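You operate a simulated robot arm through the tools that you are given. There is no shell and no other tool.

You are at the controls of a simulated robot arm. One attempt, no reset.

Task
Move the orange hose from socket 2 to socket 3 and set the pressure dial to 5.
Fine: valve 2 shut and vented first; valve 3 opened after; leave the other valves and buttons.
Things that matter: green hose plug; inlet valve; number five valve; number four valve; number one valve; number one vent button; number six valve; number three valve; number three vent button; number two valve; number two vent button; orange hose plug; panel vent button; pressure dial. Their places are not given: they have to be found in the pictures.

Only the result counts: the job must be done as asked and must still hold three seconds after the hand-in. Knocking over, shifting, dropping, spilling or breaking anything else fails it.

Robot
A 7-joint arm with a two-finger parallel gripper, fixed in place. Base frame: the origin is on the floor under the middle of its stand, x ahead of it, y to its left, z up; the work surface is at about z = 860. Readings come in mm, degrees, newtons and seconds.
With the tool pointing down near the work surface it reaches from about 220 to 740 mm from the base axis. Its first joint turns from -166.0 to 166.0 degrees. Payload 1.57 kg.
Tool frame: the origin (TCP) lies between the finger pads and is the grasp point; the fingertips stand 30 mm ahead of it; z points along the fingers, y is the line along which they close. The gripper opens to 110 mm. The fingers are 24 mm wide and 12 mm thick; the gripper's body (48 by 112 mm) begins 78 mm behind the TCP.
Orientation is told as [roll, pitch, yaw] about the base's x, y, z axes, in that order, counted from this pose: with the fingers straight down and closing along the base's y, the tool's x points along the base's -x, its y along +y and its z along -z.

Tools
- The arm moves only by the tool send_rows. Its arguments are lists of equal length, an entry for each row: "offset": the shift along the base's x, y, z in mm, a list of three; "angular": the turn, a rotation vector about the base's x, y, z in degrees, a list of three. In form: {"offset": [[x, y, z], ...], "angular": [[ax, ay, az], ...]}. A call has 1 to 20 rows; each row is the pose to reach, as a shift and turn from the pose commanded when the call began. "gripper" is the closure in counts, from 0 (fully open) to 255 (shut), set as the call begins (left out, the last holds). Each row takes 0.2 s and may step no farther than 50 mm and 8.6 degrees from the row before; otherwise, or with a gripper value out of range, the whole call is refused. Where a pose cannot be reached the arm comes as near as it can. A force on the tool above 80 N (or 10 N above the force at the start of the call, whichever is more), or a blocked arm, ends the call early, and 0.2 s more pass. Each finger travels about 45 mm/s and halts on what it meets, pressing with about 24 N; the grip force reading is that of the motor and also rises with nothing between the fingers. The clock runs only during rows and for 0.2 s after the last one: add rows that repeat a pose to give the fingers time. The reply holds the time, the measured pose of the TCP, the force on the tool along the base axes, the opening and the grip force, in the units named above and with some noise, with the torque about the TCP (base axes, N m) and any sound that the robot's microphone picked up, and new pictures: "pictures" is both (left out), scene, wrist or none.
- Cameras (640 x 400 px; columns grow to the right, rows downward): "scene" is fixed at [401.5, -500, 1731]; the picture's right is [0.82, 0.57, 0.00], its down [0.54, -0.78, -0.30] and it looks along [-0.17, 0.25, -0.95] (base axes); focal length 239 px, centre (320, 200). "wrist" rides on the gripper at [70, 16, -141] in the tool frame; the picture's right is [-0.23, 0.97, 0.00], its down [-0.85, -0.20, -0.48] and it looks along [-0.47, -0.11, 0.88] (tool axes); focal length 222 px, centre (320, 200).
- raise_lower(by): slides the trunk up (or, below 0, down) by that many mm; the arm rides with it, the base frame stays. It gives what a move gives, with no picture.
- probe_pixels(camera, pixels): for up to 12 pixels [column, row] of the newest picture of that camera ("zoom" is the newest enlarged one), the place [x, y, z] in the base frame of the surface seen there, good to about 3 mm. The clock stands still meanwhile.
- close_up(camera, box): a new picture of the part [left, top, right, bottom] of that camera's present view, enlarged. The clock stands still meanwhile.
- finish_job(): hands the job in; it is judged then, once.

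Unless the task says otherwise, let go and move clear before handing in.

The tools are called as name(argument=value, ...) on one line, values as JSON. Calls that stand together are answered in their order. send_rows: Moves the arm, as the interface text tells. Its arguments: {"type":"object","properties":{"offset":{"type":"array"},"angular":{"type":"array"},"gripper":{"type":"number"},"pictures":{"type":"string","enum":["both","scene","wrist","none"]}},"required":["offset","angular"]} The other tools are called the same way: raise_lower (by) moves the trunk up or down; probe_pixels (camera, pixels) gives the place of the surface under pixels of a picture; close_up (camera, box) takes an enlarged picture of a part of a camera's view; finish_job () hands the job in.

At the start:

```text
time: 0.0
position: [220.4, -357.1, 1363.9]
orientation: [0.0, 0.0, 0.1]
ft_force: [0.4, -0.1, -0.5]
moment: [0.02, 0.04, -0.02]
grip_width: 110.1
finger_force: 0.0
trunk travel left (down, up): [-525.0, 65.0]
```

scene: 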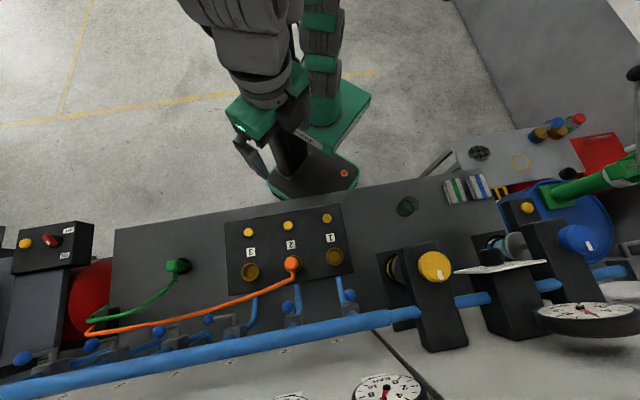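
wrist: 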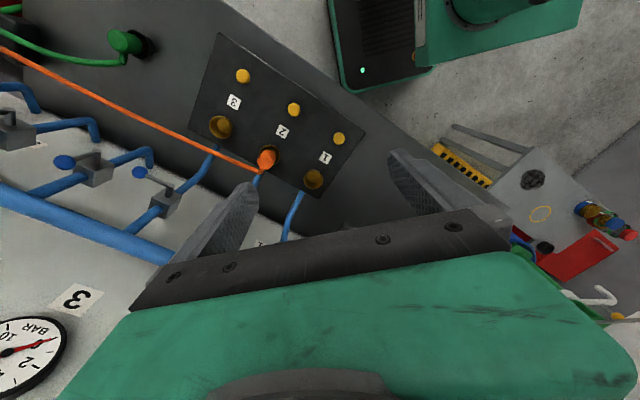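

The scene shows the socket panel with the orange plug at about (291,264), sockets at (250,272) and (334,257), and valves with blue knobs near (288,307), (350,296) and (208,320). I'll enlarge those areas before moving.

close_up(camera="scene", box=[210, 190, 370, 290])

close_up(camera="scene", box=[0, 210, 220, 400])

close_up(camera="scene", box=[370, 180, 640, 400])

close_up(camera="scene", box=[180, 260, 440, 400])

close_up(camera="wrist", box=[0, 20, 360, 245])

```text
4.00 times, centred on (290, 240) of scene
```

zoom: 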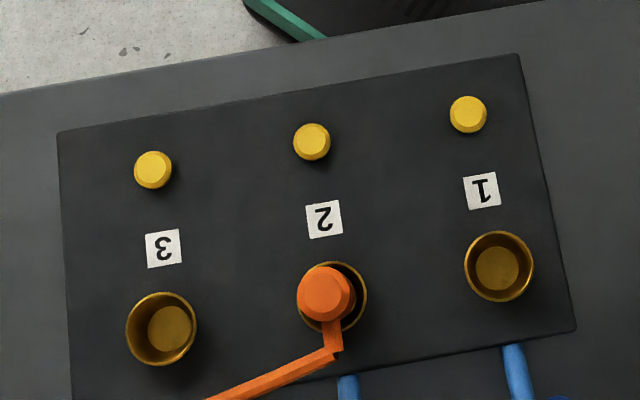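

```text
2.11 times, centred on (110, 305) of scene
```

zoom: 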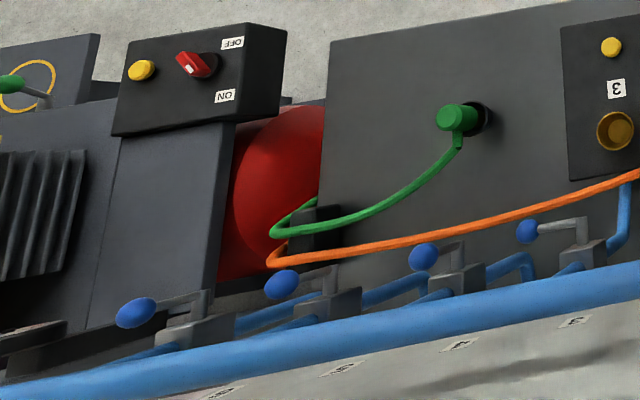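

```text
1.82 times, centred on (505, 290) of scene
```

zoom: 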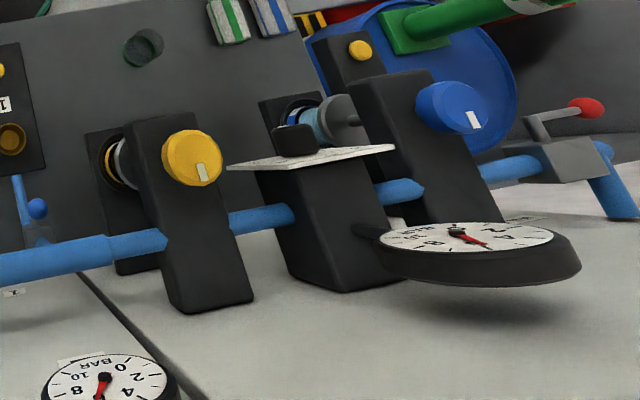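

```text
2.46 times, centred on (310, 330) of scene
```

zoom: 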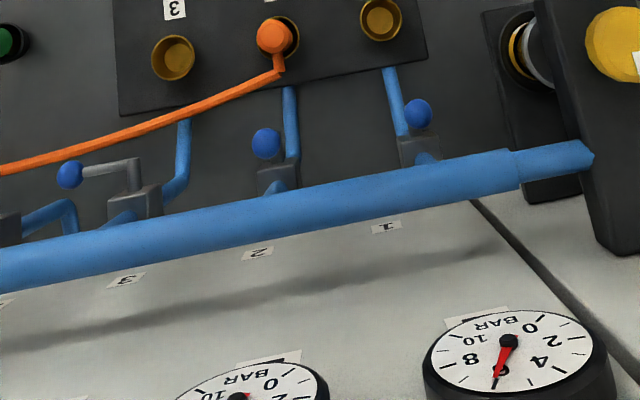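

```text
1.78 times, centred on (180, 132) of wrist
```

zoom: 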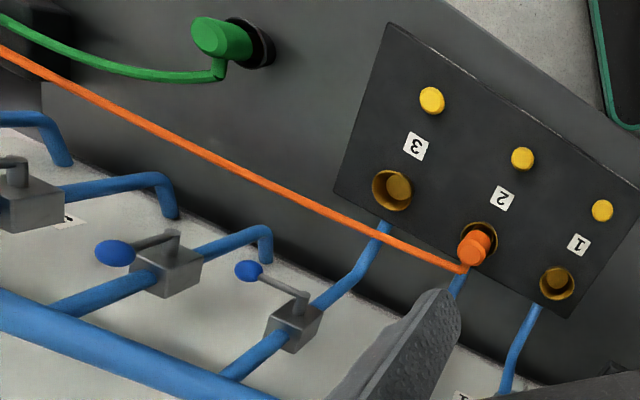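

The close-ups show valves 1 and 2 in line with their pipes and valve 3 crosswise, plus a yellow and a blue knob with white marks. I'll probe the panel points, valve handles and knobs.

probe_pixels(camera="scene", pixels=[[248, 232], [288, 225], [327, 218], [250, 272], [291, 264], [334, 257], [225, 222], [340, 204], [354, 272], [229, 290], [270, 240], [310, 235]])

probe_pixels(camera="scene", pixels=[[288, 307], [350, 295], [208, 320], [158, 332], [92, 344], [22, 358], [434, 266], [578, 240], [527, 208], [25, 243], [52, 240], [175, 265]])

probe_pixels(camera="scene", pixels=[[500, 268], [588, 312], [388, 390], [290, 397], [440, 330], [405, 270], [235, 330], [292, 331], [350, 321], [515, 320], [300, 280], [170, 320]])

close_up(camera="scene", box=[370, 230, 470, 310])

close_up(camera="scene", box=[510, 190, 640, 340])

close_up(camera="scene", box=[240, 270, 370, 350])

close_up(camera="wrist", box=[0, 240, 160, 400])

```text
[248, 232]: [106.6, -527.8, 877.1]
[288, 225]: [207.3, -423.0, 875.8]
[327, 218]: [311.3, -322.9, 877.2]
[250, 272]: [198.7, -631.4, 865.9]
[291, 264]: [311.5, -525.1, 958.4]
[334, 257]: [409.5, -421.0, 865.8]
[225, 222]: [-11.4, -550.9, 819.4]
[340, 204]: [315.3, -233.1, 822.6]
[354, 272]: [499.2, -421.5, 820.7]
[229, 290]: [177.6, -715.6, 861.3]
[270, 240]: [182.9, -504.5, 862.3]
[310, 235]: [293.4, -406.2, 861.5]
```

```text
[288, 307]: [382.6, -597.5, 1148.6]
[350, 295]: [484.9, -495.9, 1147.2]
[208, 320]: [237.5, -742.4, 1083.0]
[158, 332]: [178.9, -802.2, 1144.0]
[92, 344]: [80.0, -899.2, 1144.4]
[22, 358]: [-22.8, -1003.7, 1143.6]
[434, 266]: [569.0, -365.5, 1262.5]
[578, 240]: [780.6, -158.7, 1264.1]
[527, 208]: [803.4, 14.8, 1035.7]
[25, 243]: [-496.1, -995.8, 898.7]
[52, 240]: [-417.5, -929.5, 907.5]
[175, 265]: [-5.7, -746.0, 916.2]
```

```text
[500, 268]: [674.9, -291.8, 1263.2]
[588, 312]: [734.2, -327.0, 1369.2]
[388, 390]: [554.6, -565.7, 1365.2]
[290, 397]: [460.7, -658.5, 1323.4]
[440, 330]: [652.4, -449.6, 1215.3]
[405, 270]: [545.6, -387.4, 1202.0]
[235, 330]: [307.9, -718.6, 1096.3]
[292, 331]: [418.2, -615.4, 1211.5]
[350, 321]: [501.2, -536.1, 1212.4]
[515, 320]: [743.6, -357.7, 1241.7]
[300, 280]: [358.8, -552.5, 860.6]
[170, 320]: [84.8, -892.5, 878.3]
```

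```text
5.00 times, centred on (420, 270) of scene
```

zoom: 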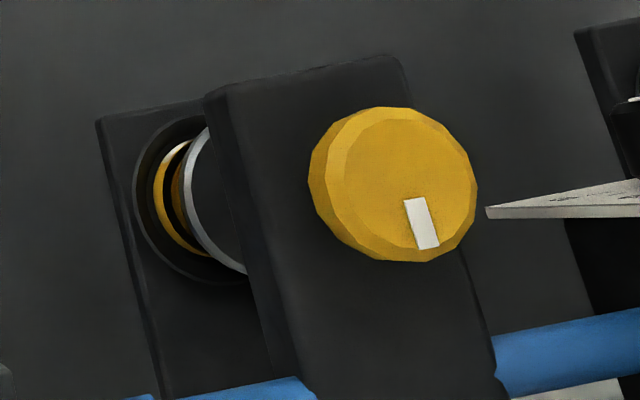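

```text
2.67 times, centred on (575, 265) of scene
```

zoom: 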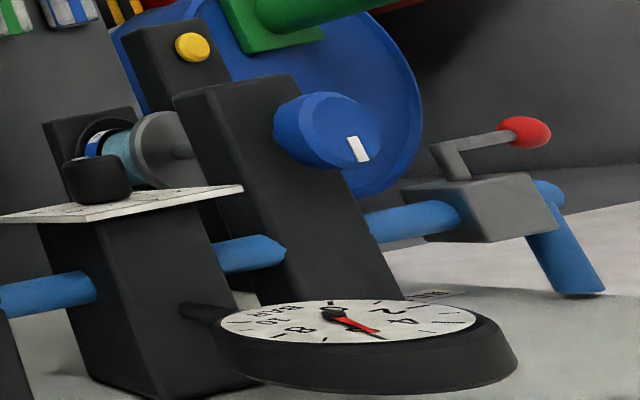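

```text
4.92 times, centred on (305, 310) of scene
```

zoom: 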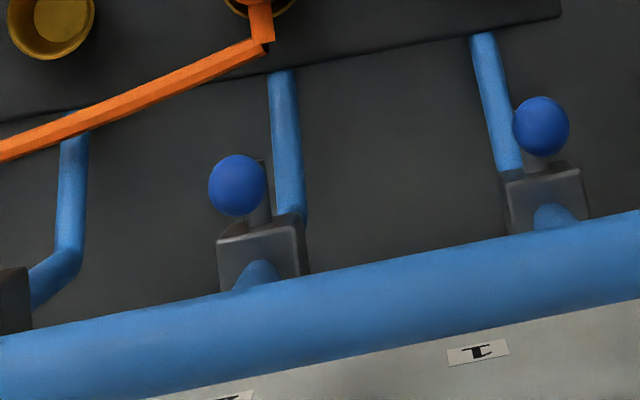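

```text
2.50 times, centred on (80, 320) of wrist
```

zoom: 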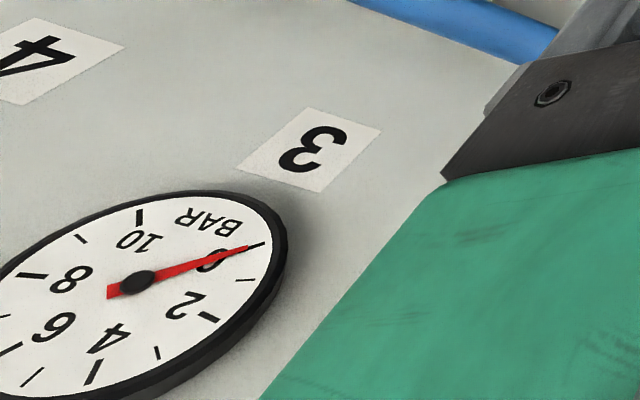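

The bench runs along the 45° direction, the buttons sit at z≈877 and the valve balls at z≈1146 (valve 3 ball at z≈1083). I need to see which knob has the 0–10 scale, so I'll zoom in on the white plate at (500,268) and the gauges.

close_up(camera="scene", box=[450, 220, 560, 290])

close_up(camera="scene", box=[530, 290, 640, 350])

close_up(camera="scene", box=[260, 340, 440, 400])

probe_pixels(camera="scene", pixels=[[337, 352], [285, 362], [231, 373], [380, 340], [420, 370], [420, 340], [470, 350], [620, 265], [390, 200], [150, 240], [394, 268], [495, 245]])

probe_pixels(camera="wrist", pixels=[[27, 355], [76, 298], [63, 162], [138, 172], [90, 172], [165, 200], [266, 158], [219, 127], [313, 179], [120, 45], [8, 130], [300, 200]])

```text
5.71 times, centred on (505, 255) of scene
```

zoom: 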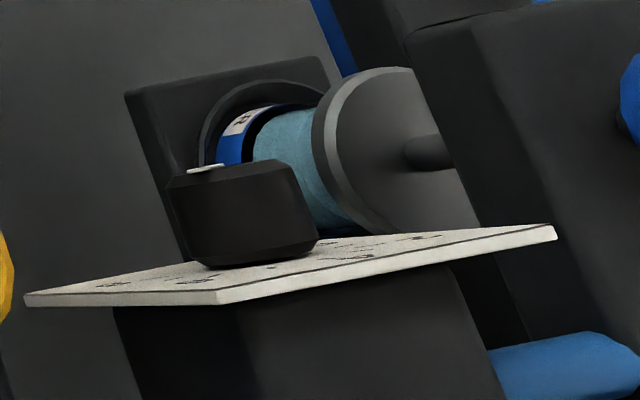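

```text
5.82 times, centred on (585, 320) of scene
```

zoom: 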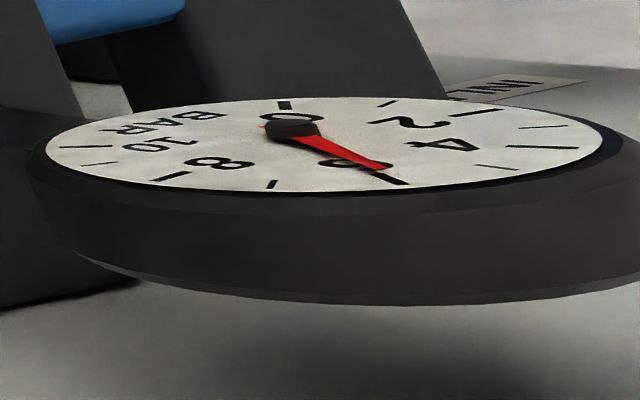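

```text
3.56 times, centred on (350, 370) of scene
```

zoom: 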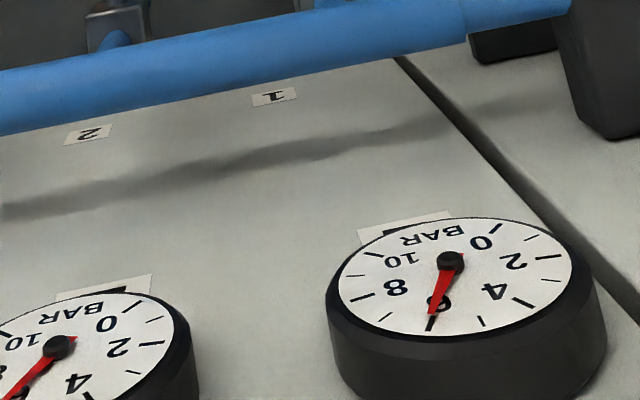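

```text
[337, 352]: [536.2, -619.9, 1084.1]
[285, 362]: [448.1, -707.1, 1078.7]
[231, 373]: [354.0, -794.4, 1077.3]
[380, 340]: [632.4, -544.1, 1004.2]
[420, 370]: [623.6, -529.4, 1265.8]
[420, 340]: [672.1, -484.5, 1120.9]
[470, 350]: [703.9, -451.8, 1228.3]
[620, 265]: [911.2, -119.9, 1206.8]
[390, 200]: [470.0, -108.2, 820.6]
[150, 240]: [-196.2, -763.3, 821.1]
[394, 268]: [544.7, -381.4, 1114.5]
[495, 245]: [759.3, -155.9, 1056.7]
```

```text
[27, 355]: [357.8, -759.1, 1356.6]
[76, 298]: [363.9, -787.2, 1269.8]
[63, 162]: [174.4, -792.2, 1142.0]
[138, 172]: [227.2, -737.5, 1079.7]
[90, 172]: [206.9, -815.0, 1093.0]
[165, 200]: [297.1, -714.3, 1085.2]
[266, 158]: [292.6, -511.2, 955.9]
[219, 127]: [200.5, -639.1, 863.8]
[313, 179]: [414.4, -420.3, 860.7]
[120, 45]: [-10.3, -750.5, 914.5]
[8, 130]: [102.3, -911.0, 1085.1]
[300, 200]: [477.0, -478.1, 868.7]
```

The wall (labels 1–3) is vertical at w=(x−y)/√2≈817, and the handles stick out toward the robot to w≈693. I'll turn the tool by −45° so it lines up with the bench, and move toward the dial area to look at it with the wrist camera.

send_rows(offset=[[34, 24, 0], [68, 48, 0], [102, 72, 0], [136, 96, 0], [170, 120, 0], [204, 145, 0], [204, 145, 0]], angular=[[0, 0, -7.5], [0, 0, -15], [0, 0, -22.5], [0, 0, -30], [0, 0, -37.5], [0, 0, -45.1], [0, 0, -45.1]], gripper=255)

```text
time: 0.9
position: [326.7, -287.6, 1363.9]
orientation: [-0.6, -1.0, -21.3]
ft_force: [-0.2, -4.6, -4.1]
moment: [0.43, -0.35, 0.34]
grip_width: 34.5
finger_force: 0.6
trunk travel left (down, up): [-525.0, 65.0]
stopped in row 4: the force on the tool passed its limit at 146 N (the readings are from after the stop); the commanded pose is now the measured one
```

scene: 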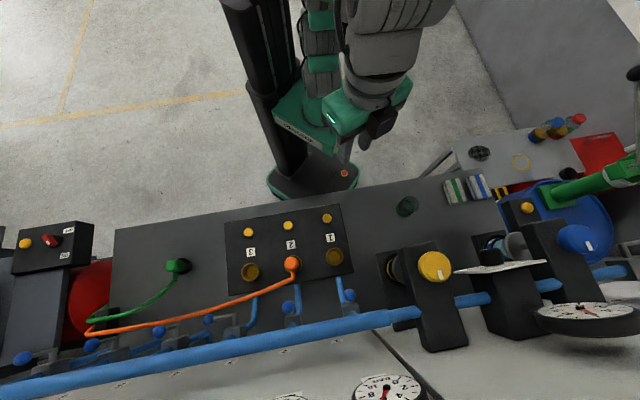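
wrist: 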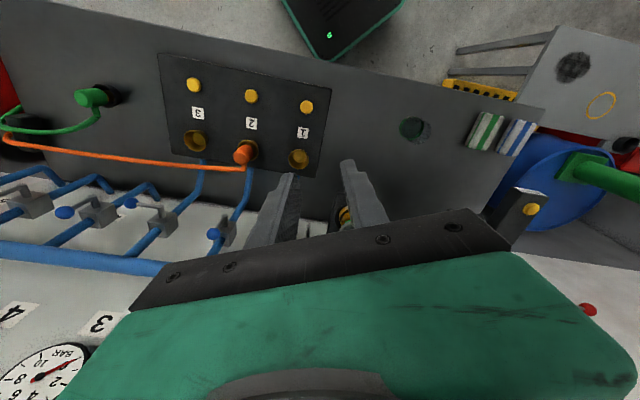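

The call stopped at row 4 with 146 N, yet the picture shows nothing near the hand (around (365,130)), and the force has already dropped to about 5 N. I'll continue with smaller steps.

send_rows(offset=[[8, 6, 0], [16, 12, 0], [24, 18, 0], [32, 24, 0], [40, 30, 0], [48, 36, 0], [56, 42, 0], [64, 48, 0]], angular=[[0, 0, -3], [0, 0, -6], [0, 0, -9], [0, 0, -12], [0, 0, -15], [0, 0, -18], [0, 0, -21], [0, 0, -23.7]], gripper=255)

```text
time: 1.9
position: [358.2, -267.0, 1364.5]
orientation: [-0.6, -1.2, -32.2]
ft_force: [10.7, -1.1, -11.6]
moment: [-0.55, 0.74, -0.64]
grip_width: 0.0
finger_force: 21.2
trunk travel left (down, up): [-525.0, 65.0]
stopped in row 4: the force on the tool passed its limit at 92 N (the readings are from after the stop); the commanded pose is now the measured one
```

scene: 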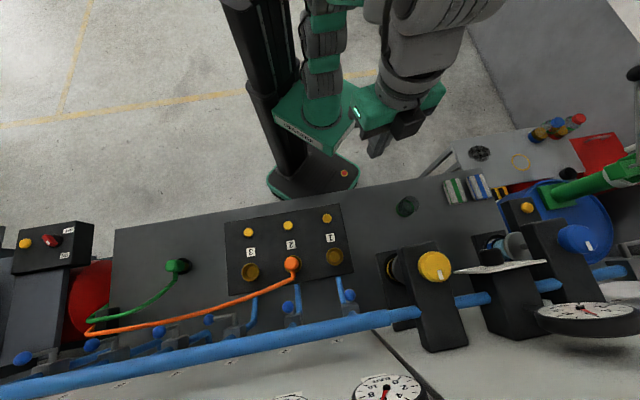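
wrist: 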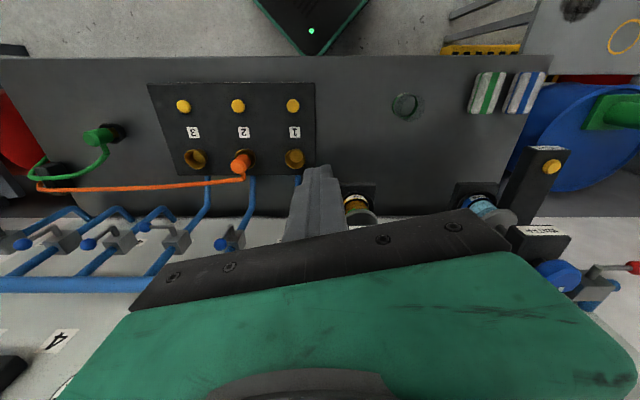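

The stop came again at 92 N with nothing near the hand in either picture, so it may come from fast joint motion. I'll test a slow turn in place, then a slow translation.

send_rows(offset=[[0, 0, 0], [0, 0, 0], [0, 0, 0], [0, 0, 0], [0, 0, 0], [0, 0, 0], [0, 0, 0]], angular=[[0, 0, 0], [0, 0, -2], [0, 0, -4], [0, 0, -6], [0, 0, -8], [0, 0, -10], [0, 0, -12]], pictures="none")

```text
time: 3.5
position: [357.2, -265.9, 1364.8]
orientation: [-0.5, -1.1, -44.2]
ft_force: [0.0, 0.0, -0.3]
moment: [0.02, -0.03, -0.01]
grip_width: 0.0
finger_force: 20.8
trunk travel left (down, up): [-525.0, 65.0]
```

The slow turn went through with no force, so the fast motion probably caused the stops. I'll translate slowly toward the dial area, with gentle acceleration.

send_rows(offset=[[2, 1, 0], [8, 4, 0], [16, 8, 0], [24, 12, 0], [32, 16, 0], [40, 20, 0], [48, 24, 0], [56, 28, 0], [64, 32, 0], [72, 36, 0], [78, 39, 0], [80, 40, 0]], angular=[[0, 0, 0], [0, 0, 0], [0, 0, 0], [0, 0, 0], [0, 0, 0], [0, 0, 0], [0, 0, 0], [0, 0, 0], [0, 0, 0], [0, 0, 0], [0, 0, 0], [0, 0, -0.8]])

```text
time: 6.0
position: [439.1, -225.7, 1365.1]
orientation: [-0.6, -1.2, -44.8]
ft_force: [0.0, -0.1, -0.1]
moment: [0.02, 0.0, -0.02]
grip_width: 0.0
finger_force: 21.7
trunk travel left (down, up): [-525.0, 65.0]
```

scene: 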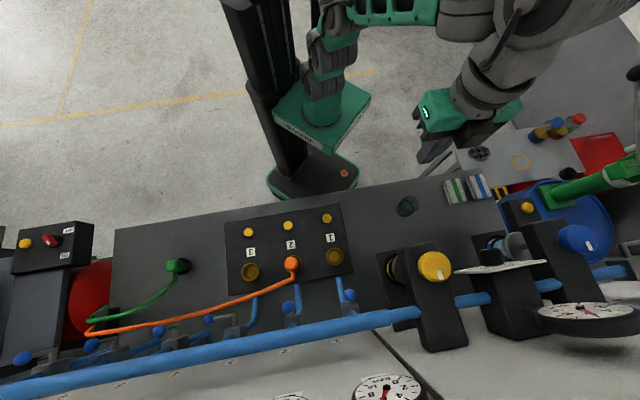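
wrist: 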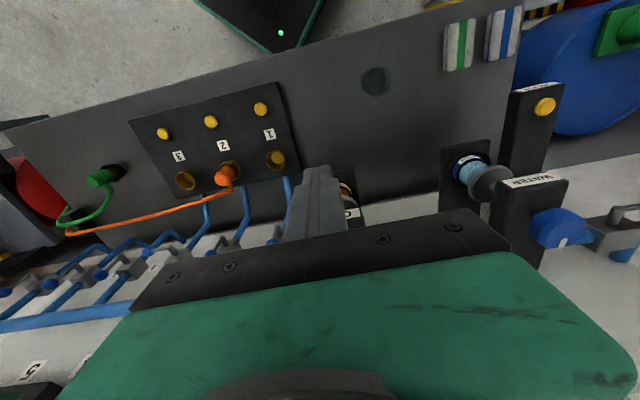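

The wrist picture shows "WATER" on the blue knob's box at (535,185), so the blue knob is not the pressure dial. I'll zoom in there and around the yellow knob.

close_up(camera="wrist", box=[430, 60, 640, 260])

close_up(camera="wrist", box=[280, 140, 440, 240])

probe_pixels(camera="wrist", pixels=[[545, 105], [555, 225], [490, 185], [535, 185], [530, 88], [640, 215], [350, 212], [345, 190], [265, 108], [225, 178]])

```text
2.00 times, centred on (535, 160) of wrist
```

zoom: 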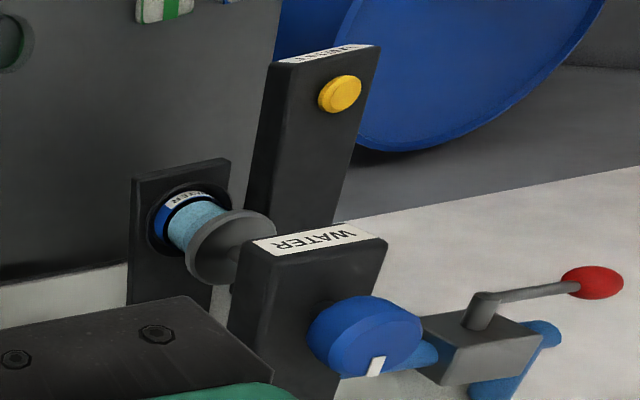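

```text
4.00 times, centred on (360, 190) of wrist
```

zoom: 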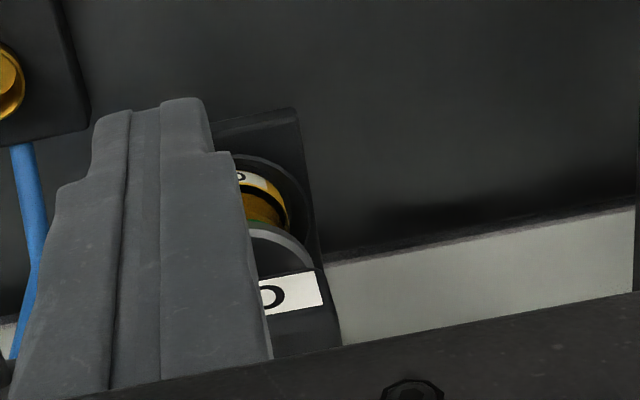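

```text
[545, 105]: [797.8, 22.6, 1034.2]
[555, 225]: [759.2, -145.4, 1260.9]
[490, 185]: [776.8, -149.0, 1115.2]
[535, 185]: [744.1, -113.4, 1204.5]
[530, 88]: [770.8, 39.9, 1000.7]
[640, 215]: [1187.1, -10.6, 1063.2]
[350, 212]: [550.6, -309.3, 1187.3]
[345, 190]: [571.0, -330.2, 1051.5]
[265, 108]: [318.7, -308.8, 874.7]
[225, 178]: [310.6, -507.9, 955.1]
```

The yellow knob's box has an "O…" label and the blue one says WATER, so the white-plate knob at about (675,-292,1263) is the pressure dial. I'll do valve 2 first: travel along the bench to just right of its ball, at height for now, and probe the hose meanwhile.

send_rows(offset=[[-2, -2, 0], [-8, -8, 0], [-18, -18, 0], [-28, -28, 0], [-38, -38, 0], [-48, -48, 0], [-58, -58, 0], [-68, -68, 0], [-78, -78, 0], [-88, -88, 0], [-98, -98, 0], [-108, -108, 0], [-118, -118, 0], [-128, -128, 0], [-138, -138, 0], [-148, -148, 0], [-158, -158, 0], [-168, -168, 0], [-178, -178, 0], [-184, -184, 0]], angular=[[0, 0, 0], [0, 0, 0], [0, 0, 0], [0, 0, 0], [0, 0, 0], [0, 0, 0], [0, 0, 0], [0, 0, 0], [0, 0, 0], [0, 0, 0], [0, 0, 0], [0, 0, 0], [0, 0, 0], [0, 0, 0], [0, 0, 0], [0, 0, 0], [0, 0, 0], [0, 0, 0], [0, 0, 0], [0, 0, 0]], gripper=255)

probe_pixels(camera="scene", pixels=[[284, 284], [260, 298], [230, 309], [200, 317], [170, 323], [140, 328], [115, 330], [92, 325], [292, 275], [293, 254]])

```text
time: 7.9
position: [370.3, -294.1, 1363.6]
orientation: [-0.6, -1.8, -45.3]
ft_force: [10.5, -10.3, -19.9]
moment: [0.58, 0.55, -0.05]
grip_width: 0.0
finger_force: 21.4
trunk travel left (down, up): [-525.0, 65.0]
stopped in row 9: the force on the tool passed its limit at 90 N (the readings are from after the stop); the commanded pose is now the measured one
```

scene: 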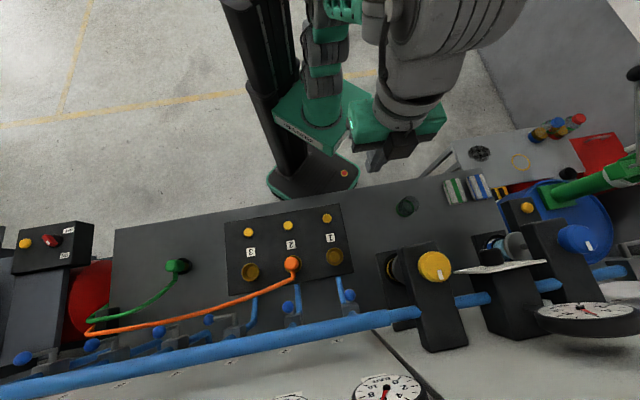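
wrist: 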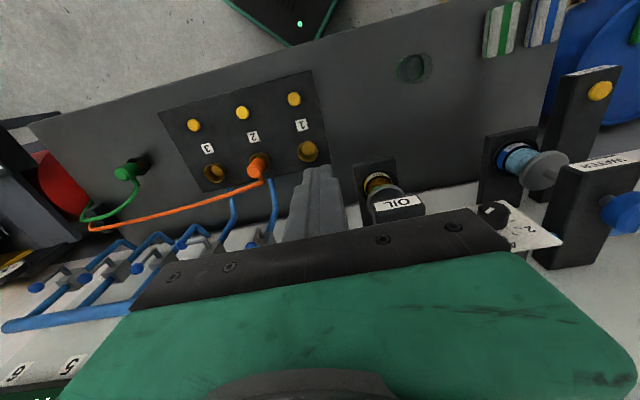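

```text
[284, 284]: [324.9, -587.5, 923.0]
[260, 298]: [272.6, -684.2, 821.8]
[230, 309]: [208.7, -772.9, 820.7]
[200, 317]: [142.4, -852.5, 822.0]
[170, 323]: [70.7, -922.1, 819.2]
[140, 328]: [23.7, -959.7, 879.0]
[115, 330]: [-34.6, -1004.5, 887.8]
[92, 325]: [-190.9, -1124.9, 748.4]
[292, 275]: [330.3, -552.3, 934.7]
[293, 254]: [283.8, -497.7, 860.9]
```

It stopped again at about x≈370, with the hand in free air. I think the arm is too folded this high up, so I'll lower the tool to about z=1200 here, where only the bench is below, and then carry on.

send_rows(offset=[[0, 0, -1], [0, 0, -4], [0, 0, -10], [0, 0, -18], [0, 0, -28], [0, 0, -38], [0, 0, -48], [0, 0, -58], [0, 0, -68], [0, 0, -78], [0, 0, -88], [0, 0, -98], [0, 0, -108], [0, 0, -118], [0, 0, -128], [0, 0, -138], [0, 0, -148], [0, 0, -156], [0, 0, -160], [0, 0, -160]], angular=[[0, 0, 0], [0, 0, 0], [0, 0, 0], [0, 0, 0], [0, 0, 0], [0, 0, 0], [0, 0, 0], [0, 0, 0], [0, 0, 0], [0, 0, 0], [0, 0, 0], [0, 0, 0], [0, 0, 0], [0, 0, 0], [0, 0, 0], [0, 0, 0], [0, 0, 0], [0, 0, 0], [0, 0, 0], [0, 0, 0]], pictures="scene")

```text
time: 12.1
position: [371.3, -294.2, 1204.9]
orientation: [-0.5, -1.6, -45.3]
ft_force: [-0.1, 0.3, 0.4]
moment: [0.04, -0.01, 0.0]
grip_width: 0.1
finger_force: 21.3
trunk travel left (down, up): [-525.0, 65.0]
```

scene: 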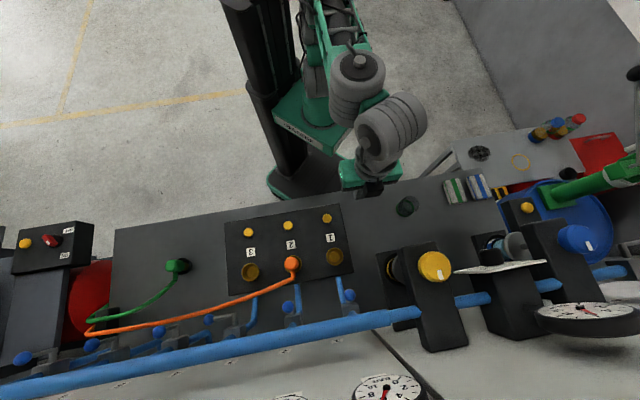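

Lowering went smoothly with no force. I'll move along the bench toward valve 2 at w≈470, z≈1205, and straighten the small tilt on the way.

send_rows(offset=[[-2, -2, 0], [-7, -7, 0], [-14, -14, 0], [-22, -22, 0], [-30, -30, 0], [-38, -38, 0], [-46, -46, 0], [-54, -54, 0], [-62, -62, 0], [-70, -70, 0], [-78, -78, 0], [-86, -86, 0], [-94, -94, 0], [-102, -102, 0], [-110, -110, 0], [-115, -115, 0], [-117, -117, 0], [-117, -117, 0]], angular=[[0, 0, 0], [0.2, 0.1, 0], [0.4, 0.2, 0.1], [0.6, 0.3, 0.1], [0.8, 0.4, 0.2], [1.0, 0.5, 0.2], [1.2, 0.6, 0.2], [1.4, 0.7, 0.3], [1.5, 0.8, 0.3], [1.5, 0.8, 0.3], [1.5, 0.8, 0.3], [1.5, 0.8, 0.3], [1.5, 0.8, 0.3], [1.5, 0.8, 0.3], [1.5, 0.8, 0.3], [1.5, 0.8, 0.3], [1.5, 0.8, 0.3], [1.5, 0.8, 0.3]])

```text
time: 15.9
position: [253.0, -412.5, 1204.3]
orientation: [0.0, 0.0, -44.9]
ft_force: [0.2, 0.7, 0.0]
moment: [-0.02, -0.02, -0.01]
grip_width: 0.0
finger_force: 21.3
trunk travel left (down, up): [-525.0, 65.0]
```

scene: 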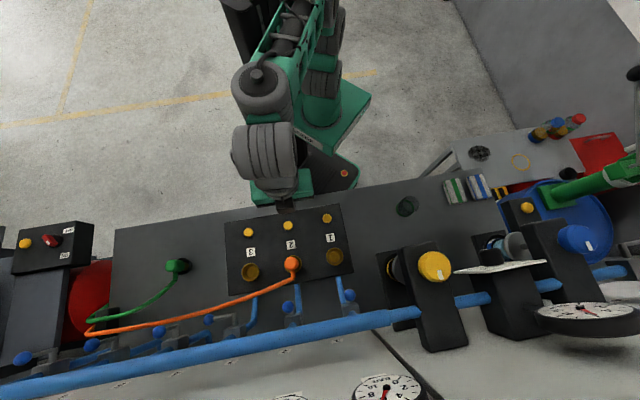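
wrist: 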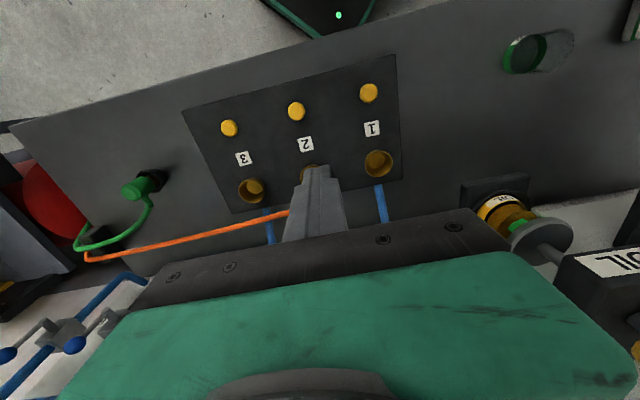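

The tool is straight again at u≈−113, w≈471. Before going in toward the wall, I'll check the clearance to the manifold pipe and valve 2's body.

close_up(camera="scene", box=[260, 280, 340, 350])

probe_pixels(camera="scene", pixels=[[310, 321], [310, 324], [310, 328], [310, 332], [310, 336], [310, 340], [288, 307], [286, 304], [291, 308], [294, 305], [296, 317], [297, 300]])

probe_pixels(camera="scene", pixels=[[294, 320], [292, 313], [300, 315], [297, 310], [344, 308], [350, 305], [225, 335], [235, 337], [215, 315], [225, 312], [211, 319], [206, 320]])

```text
5.71 times, centred on (300, 315) of scene
```

zoom: 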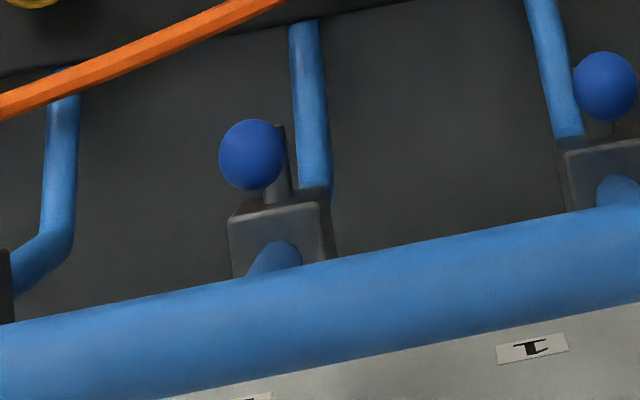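

```text
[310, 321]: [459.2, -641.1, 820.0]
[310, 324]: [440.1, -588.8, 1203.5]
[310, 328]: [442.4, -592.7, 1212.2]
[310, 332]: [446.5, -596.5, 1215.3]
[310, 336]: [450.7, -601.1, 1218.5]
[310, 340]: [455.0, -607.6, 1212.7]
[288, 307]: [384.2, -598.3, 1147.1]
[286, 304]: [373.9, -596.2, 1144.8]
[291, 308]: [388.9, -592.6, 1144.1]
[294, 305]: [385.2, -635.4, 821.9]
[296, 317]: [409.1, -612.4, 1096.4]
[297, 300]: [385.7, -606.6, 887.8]
```

```text
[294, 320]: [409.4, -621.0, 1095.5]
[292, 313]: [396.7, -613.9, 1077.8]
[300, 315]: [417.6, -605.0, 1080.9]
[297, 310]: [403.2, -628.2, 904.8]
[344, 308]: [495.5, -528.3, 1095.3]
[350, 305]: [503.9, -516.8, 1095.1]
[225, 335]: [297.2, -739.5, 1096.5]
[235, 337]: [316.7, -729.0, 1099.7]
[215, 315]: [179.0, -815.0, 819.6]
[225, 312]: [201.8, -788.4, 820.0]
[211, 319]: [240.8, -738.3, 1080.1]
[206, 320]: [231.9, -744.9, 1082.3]
```

The manifold's front is at w≈724 and the valve body's front at w≈714, so a finger at w≈686 clears both and still overlaps the ball (w≈694, radius≈13). I'll move in to u≈−113, w≈686 at z≈1204.

send_rows(offset=[[2, -2, 0], [7, -7, 0], [15, -15, 0], [24, -24, 0], [33, -33, 0], [42, -42, 0], [51, -51, 0], [60, -60, 0], [69, -69, 0], [78, -78, 0], [87, -87, 0], [96, -96, 0], [105, -105, 0], [114, -114, 0], [123, -123, 0], [132, -132, 0], [141, -141, 0], [148, -148, 0], [152.3, -152.3, 0], [152.3, -152.3, 0]], angular=[[0, 0, 0], [0, 0, 0], [0, 0, 0], [0, 0, 0], [0, 0, 0], [0, 0, 0], [0, 0, 0], [0, 0, 0], [0, 0, 0], [0, 0, 0], [0, 0, 0], [0, 0, 0], [0, 0, 0], [0, 0, 0], [0, 0, 0], [0, 0, 0], [0, 0, 0], [0, 0, 0], [0, 0, 0], [0, 0, 0]])

```text
time: 20.1
position: [374.1, -523.4, 1191.8]
orientation: [-0.1, 0.1, -45.0]
ft_force: [-0.2, 0.6, 0.5]
moment: [0.0, 0.01, 0.04]
grip_width: 0.2
finger_force: 21.2
out of reach, approached as far as the arm can: row 15, 16, 17, 18, 19, 20
trunk travel left (down, up): [-525.0, 65.0]
```

scene: 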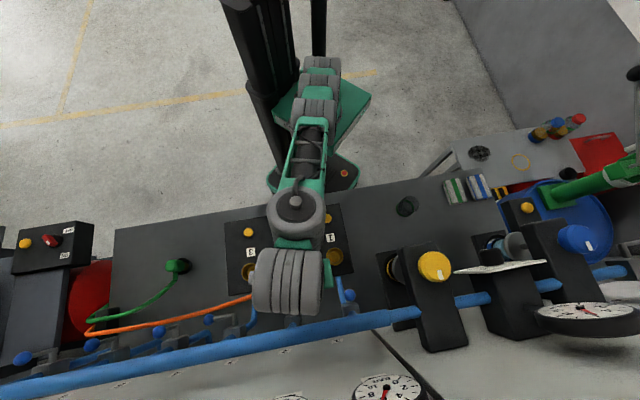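
wrist: 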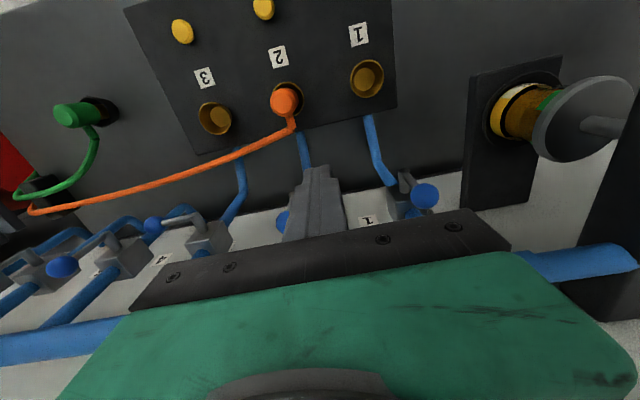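

The arm ran out of reach at w≈635 with the fingers straight down. I'll tilt the tool so the fingers point toward the wall (about the −u axis) while backing off a little, which brings the wrist nearer.

send_rows(offset=[[-3, 3, 0], [-10, 10, 0], [-20, 20, 0], [-30, 30, 0], [-40, 40, 0], [-40, 40, 0], [-40, 40, 0], [-40, 40, 0], [-40, 40, 0], [-40, 40, 0], [-40, 40, 0], [-40, 40, 0], [-40, 40, 0], [-40, 40, 0], [-40, 40, 0]], angular=[[0, 0, 0], [0, 0, 0], [0, 0, 0], [-2.1, -2.1, 0], [-4.9, -4.9, 0], [-7.8, -7.8, 0], [-10.6, -10.6, 0], [-13.4, -13.4, 0], [-16.3, -16.3, 0], [-19.1, -19.1, 0], [-21.9, -21.9, 0], [-24.7, -24.7, 0], [-27.6, -27.6, 0], [-30.4, -30.4, 0], [-31.8, -31.8, 0]])

```text
time: 23.3
position: [373.5, -571.4, 1278.9]
orientation: [-0.1, -40.2, -45.0]
ft_force: [-0.4, 0.6, 0.2]
moment: [-0.02, 0.0, 0.0]
grip_width: 0.1
finger_force: 22.3
out of reach, approached as far as the arm can: row 9, 10, 11, 12, 13, 14, 15
trunk travel left (down, up): [-525.0, 65.0]
```

scene: 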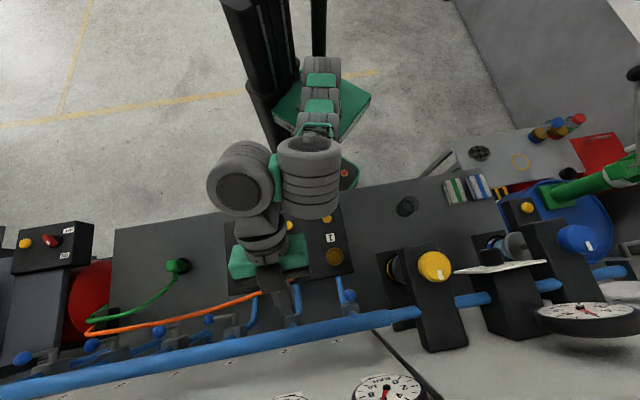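
wrist: 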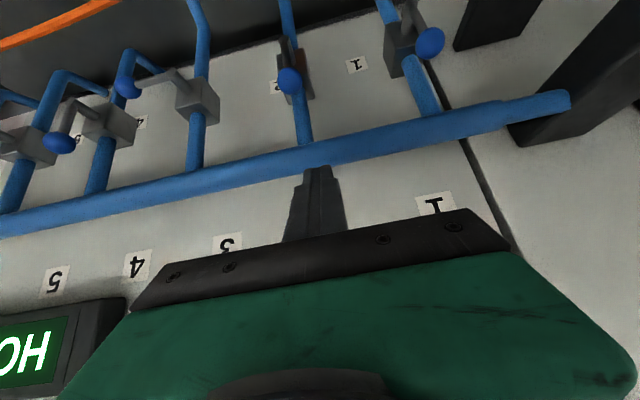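

The tilt stopped at about 40° and the TCP drifted up to z≈1279, and the arm looks folded sideways, with a joint at (240,185) and an elbow at (312,160). I'll probe the arm's surfaces to understand its posture before the next move.

probe_pixels(camera="scene", pixels=[[240, 185], [312, 160], [265, 165], [320, 70], [318, 105], [318, 125], [262, 240], [265, 262], [345, 175], [330, 140], [245, 270], [283, 300]])

close_up(camera="scene", box=[190, 40, 390, 320])

```text
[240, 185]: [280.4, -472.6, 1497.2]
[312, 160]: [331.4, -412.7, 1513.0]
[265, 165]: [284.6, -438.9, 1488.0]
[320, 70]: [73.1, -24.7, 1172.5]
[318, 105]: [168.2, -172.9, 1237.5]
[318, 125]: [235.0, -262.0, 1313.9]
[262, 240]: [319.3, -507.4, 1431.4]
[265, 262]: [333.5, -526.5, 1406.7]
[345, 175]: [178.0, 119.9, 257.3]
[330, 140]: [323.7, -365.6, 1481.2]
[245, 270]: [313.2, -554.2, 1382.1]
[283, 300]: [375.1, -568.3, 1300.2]
```

```text
1.43 times, centred on (290, 180) of scene
```

zoom: 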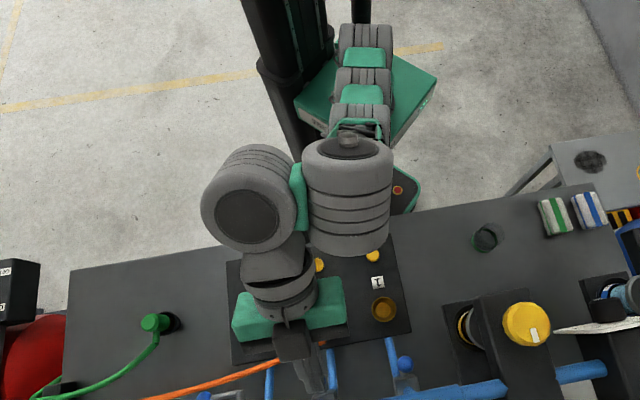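

The probes show the arm stretched from about (73,-25,1172) to a wrist at (331,-413,1513), with the hand hanging off to one side. I'll back away from the wall and level off to see what this posture allows.

send_rows(offset=[[-3, 3, 0], [-10, 10, 0], [-20, 20, 0], [-30, 30, 0], [-40, 40, 0], [-50, 50, 0], [-60, 60, 0], [-70, 70, 0], [-70, 70, 0]], angular=[[0, 0, 0], [0, 0, 0], [0, 0, 0], [0, 0, 0], [0, 0, 0], [0, 0, 0], [0, 0, 0], [0, 0, 0], [0, 0, 0]])

```text
time: 25.3
position: [332.0, -568.6, 1313.6]
orientation: [-0.1, -40.1, -45.0]
ft_force: [-0.2, -0.1, 0.1]
moment: [-0.05, 0.02, -0.02]
grip_width: 0.1
finger_force: 21.8
out of reach, approached as far as the arm can: row 1, 2, 3, 4, 5, 6, 7, 8, 9
trunk travel left (down, up): [-525.0, 65.0]
```

scene: 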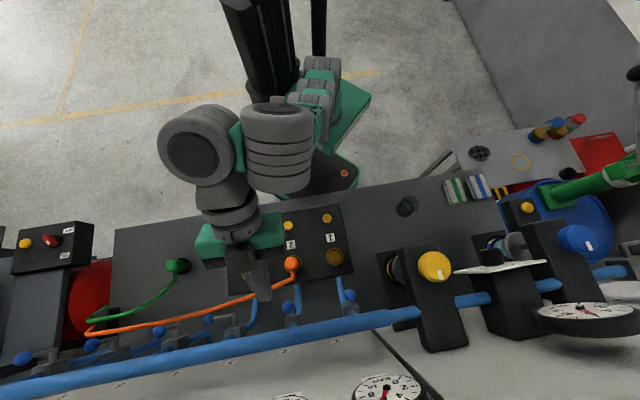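
wrist: 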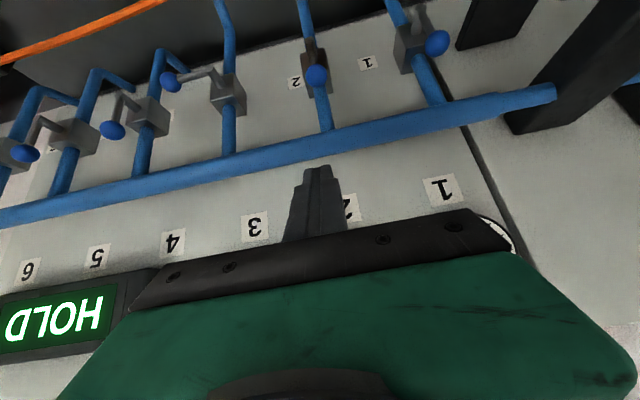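

It's still stuck on a limit in this posture: the TCP is at (332,-569,1314), away from what I asked for. I'll rotate the tool back to vertical so the arm can recover a normal posture.

send_rows(offset=[[0, 0, 0], [0, 0, 0], [0, 0, 0], [0, 0, 0], [0, 0, 0], [0, 0, 0], [0, 0, 0], [0, 0, 0], [0, 0, 0], [0, 0, 0], [0, 0, 0], [0, 0, 0]], angular=[[2.1, 2.1, 0], [4.9, 4.9, 0], [7.8, 7.8, 0], [10.6, 10.6, 0], [13.4, 13.4, 0], [16.3, 16.3, 0], [19.1, 19.1, 0], [21.9, 21.9, 0], [24.7, 24.7, 0], [27.6, 27.6, 0], [31.8, 31.8, 0], [31.8, 31.8, 0]])

```text
time: 27.3
position: [333.2, -525.8, 1275.1]
orientation: [-0.9, -7.2, -43.8]
ft_force: [18.2, -22.8, -31.8]
moment: [0.12, 1.02, -0.71]
grip_width: 0.0
finger_force: 21.2
out of reach, approached as far as the arm can: row 5, 6, 7, 8, 9, 10
trunk travel left (down, up): [-525.0, 65.0]
stopped in row 10: the force on the tool passed its limit at 182 N (the readings are from after the stop); the commanded pose is now the measured one
```

scene: 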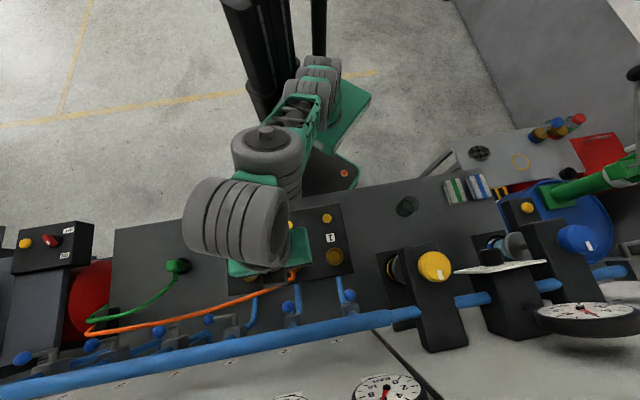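
wrist: 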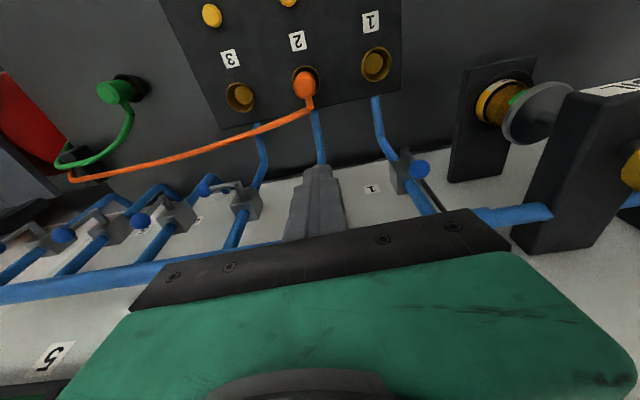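

The stop reset the commanded pose to (333,-526,1275) with 7° of tilt, and the spike came from the joints snapping back. I'll go down slowly to a mid-range height (z≈1150, w≈560) and level the tool.

send_rows(offset=[[0, 0, -1], [-1, 1, -4], [-3, 3, -10], [-5, 5, -18], [-7, 7, -26], [-9, 9, -34], [-11, 11, -42], [-13, 13, -50], [-15, 15, -58], [-17, 17, -66], [-19, 19, -74], [-21, 21, -82], [-23, 23, -90], [-25, 25, -98], [-27, 27, -106], [-29, 29, -114], [-31, 31, -120], [-33, 33, -125], [-33, 33, -125]], angular=[[0, 0, 0], [0.2, 0.2, 0], [0.5, 0.4, -0.1], [0.9, 0.7, -0.2], [1.3, 1.0, -0.3], [1.7, 1.3, -0.4], [2.1, 1.7, -0.5], [2.5, 2.0, -0.6], [2.9, 2.3, -0.7], [3.3, 2.6, -0.8], [3.7, 2.9, -0.9], [4.1, 3.2, -0.9], [4.5, 3.5, -1.0], [4.9, 3.8, -1.1], [5.3, 4.1, -1.2], [5.5, 4.3, -1.2], [5.6, 4.4, -1.2], [5.7, 4.5, -1.2], [5.7, 4.5, -1.2]])

```text
time: 31.3
position: [299.4, -491.1, 1149.5]
orientation: [0.1, 0.3, -45.0]
ft_force: [-0.4, 0.5, 0.3]
moment: [-0.02, 0.03, -0.02]
grip_width: 0.1
finger_force: 21.6
trunk travel left (down, up): [-525.0, 65.0]
```

scene: 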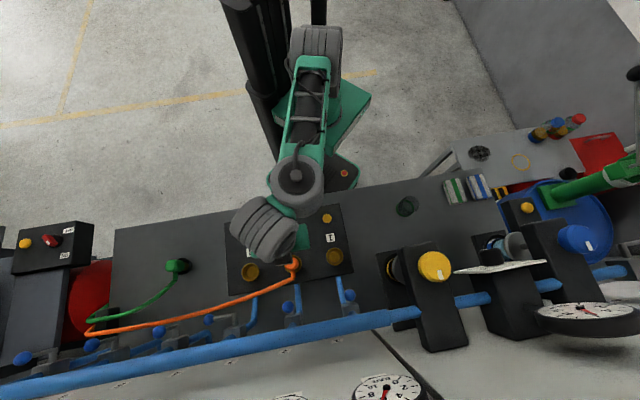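
wrist: 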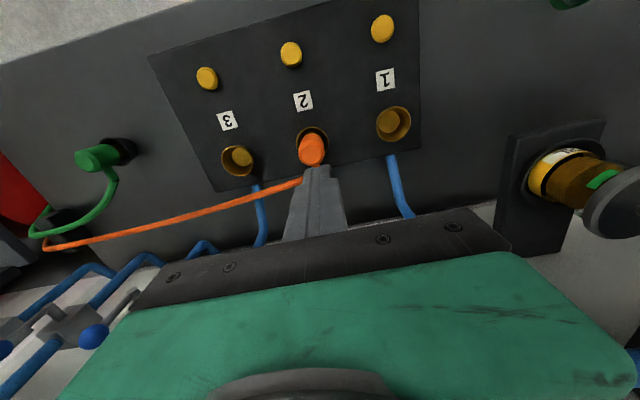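

That move was smooth and the tool is level at (299,-491,1150). I'll probe the arm links to learn the geometry of the elbow and wrist before trying a tilt from here.

probe_pixels(camera="scene", pixels=[[297, 176], [297, 195], [280, 190], [316, 190], [312, 70], [316, 40], [308, 120], [302, 150], [265, 225], [250, 245], [285, 240], [240, 220]])

close_up(camera="scene", box=[200, 0, 400, 290])

```text
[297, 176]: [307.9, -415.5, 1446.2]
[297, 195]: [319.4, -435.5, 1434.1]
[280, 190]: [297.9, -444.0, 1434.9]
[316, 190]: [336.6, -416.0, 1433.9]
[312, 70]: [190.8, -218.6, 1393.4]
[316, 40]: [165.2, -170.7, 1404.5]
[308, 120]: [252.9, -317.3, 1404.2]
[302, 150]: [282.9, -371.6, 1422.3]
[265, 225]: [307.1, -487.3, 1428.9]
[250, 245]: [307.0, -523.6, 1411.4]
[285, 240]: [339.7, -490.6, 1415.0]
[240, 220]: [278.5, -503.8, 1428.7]
```

```text
1.38 times, centred on (300, 145) of scene
```

zoom: 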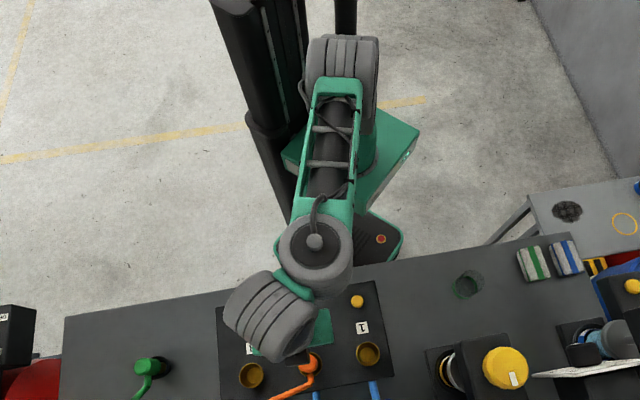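

The forearm is nearly level and the wrist's vertical joint (297,185) is parallel to the tool axis, so the wrist is close to singular. The second joint, at (265,230), is offset toward azimuth −98°, so I'll tilt the tool in that direction first.

send_rows(offset=[[0, 0, 0], [0, 0, 0], [0, 0, 0], [0, 0, 0], [0, 0, 0], [0, 0, 0], [0, 0, 0], [0, 0, 0], [0, 0, 0], [0, 0, 0], [0, 0, 0], [0, 0, 0]], angular=[[-1, 0.1, 0], [-3, 0.4, 0], [-6, 0.8, 0], [-9, 1.3, 0], [-12, 1.7, 0], [-15, 2.1, 0], [-18, 2.5, 0], [-21, 2.9, 0], [-24, 3.4, 0], [-27, 3.8, 0], [-29, 4.1, 0], [-29.7, 4.2, 0]])

```text
time: 33.9
position: [298.1, -491.8, 1148.6]
orientation: [-24.5, -17.1, -41.2]
ft_force: [0.4, 0.2, 0.3]
moment: [-0.01, 0.01, 0.01]
grip_width: 0.0
finger_force: 20.9
trunk travel left (down, up): [-525.0, 65.0]
```

scene: 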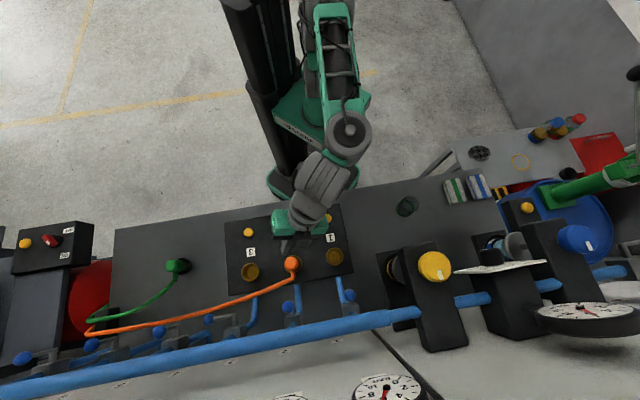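
wrist: 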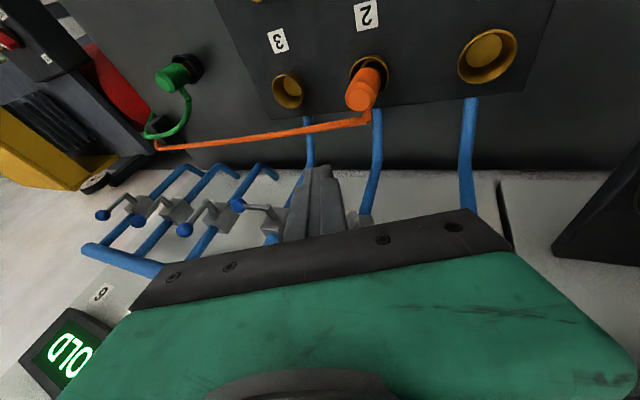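

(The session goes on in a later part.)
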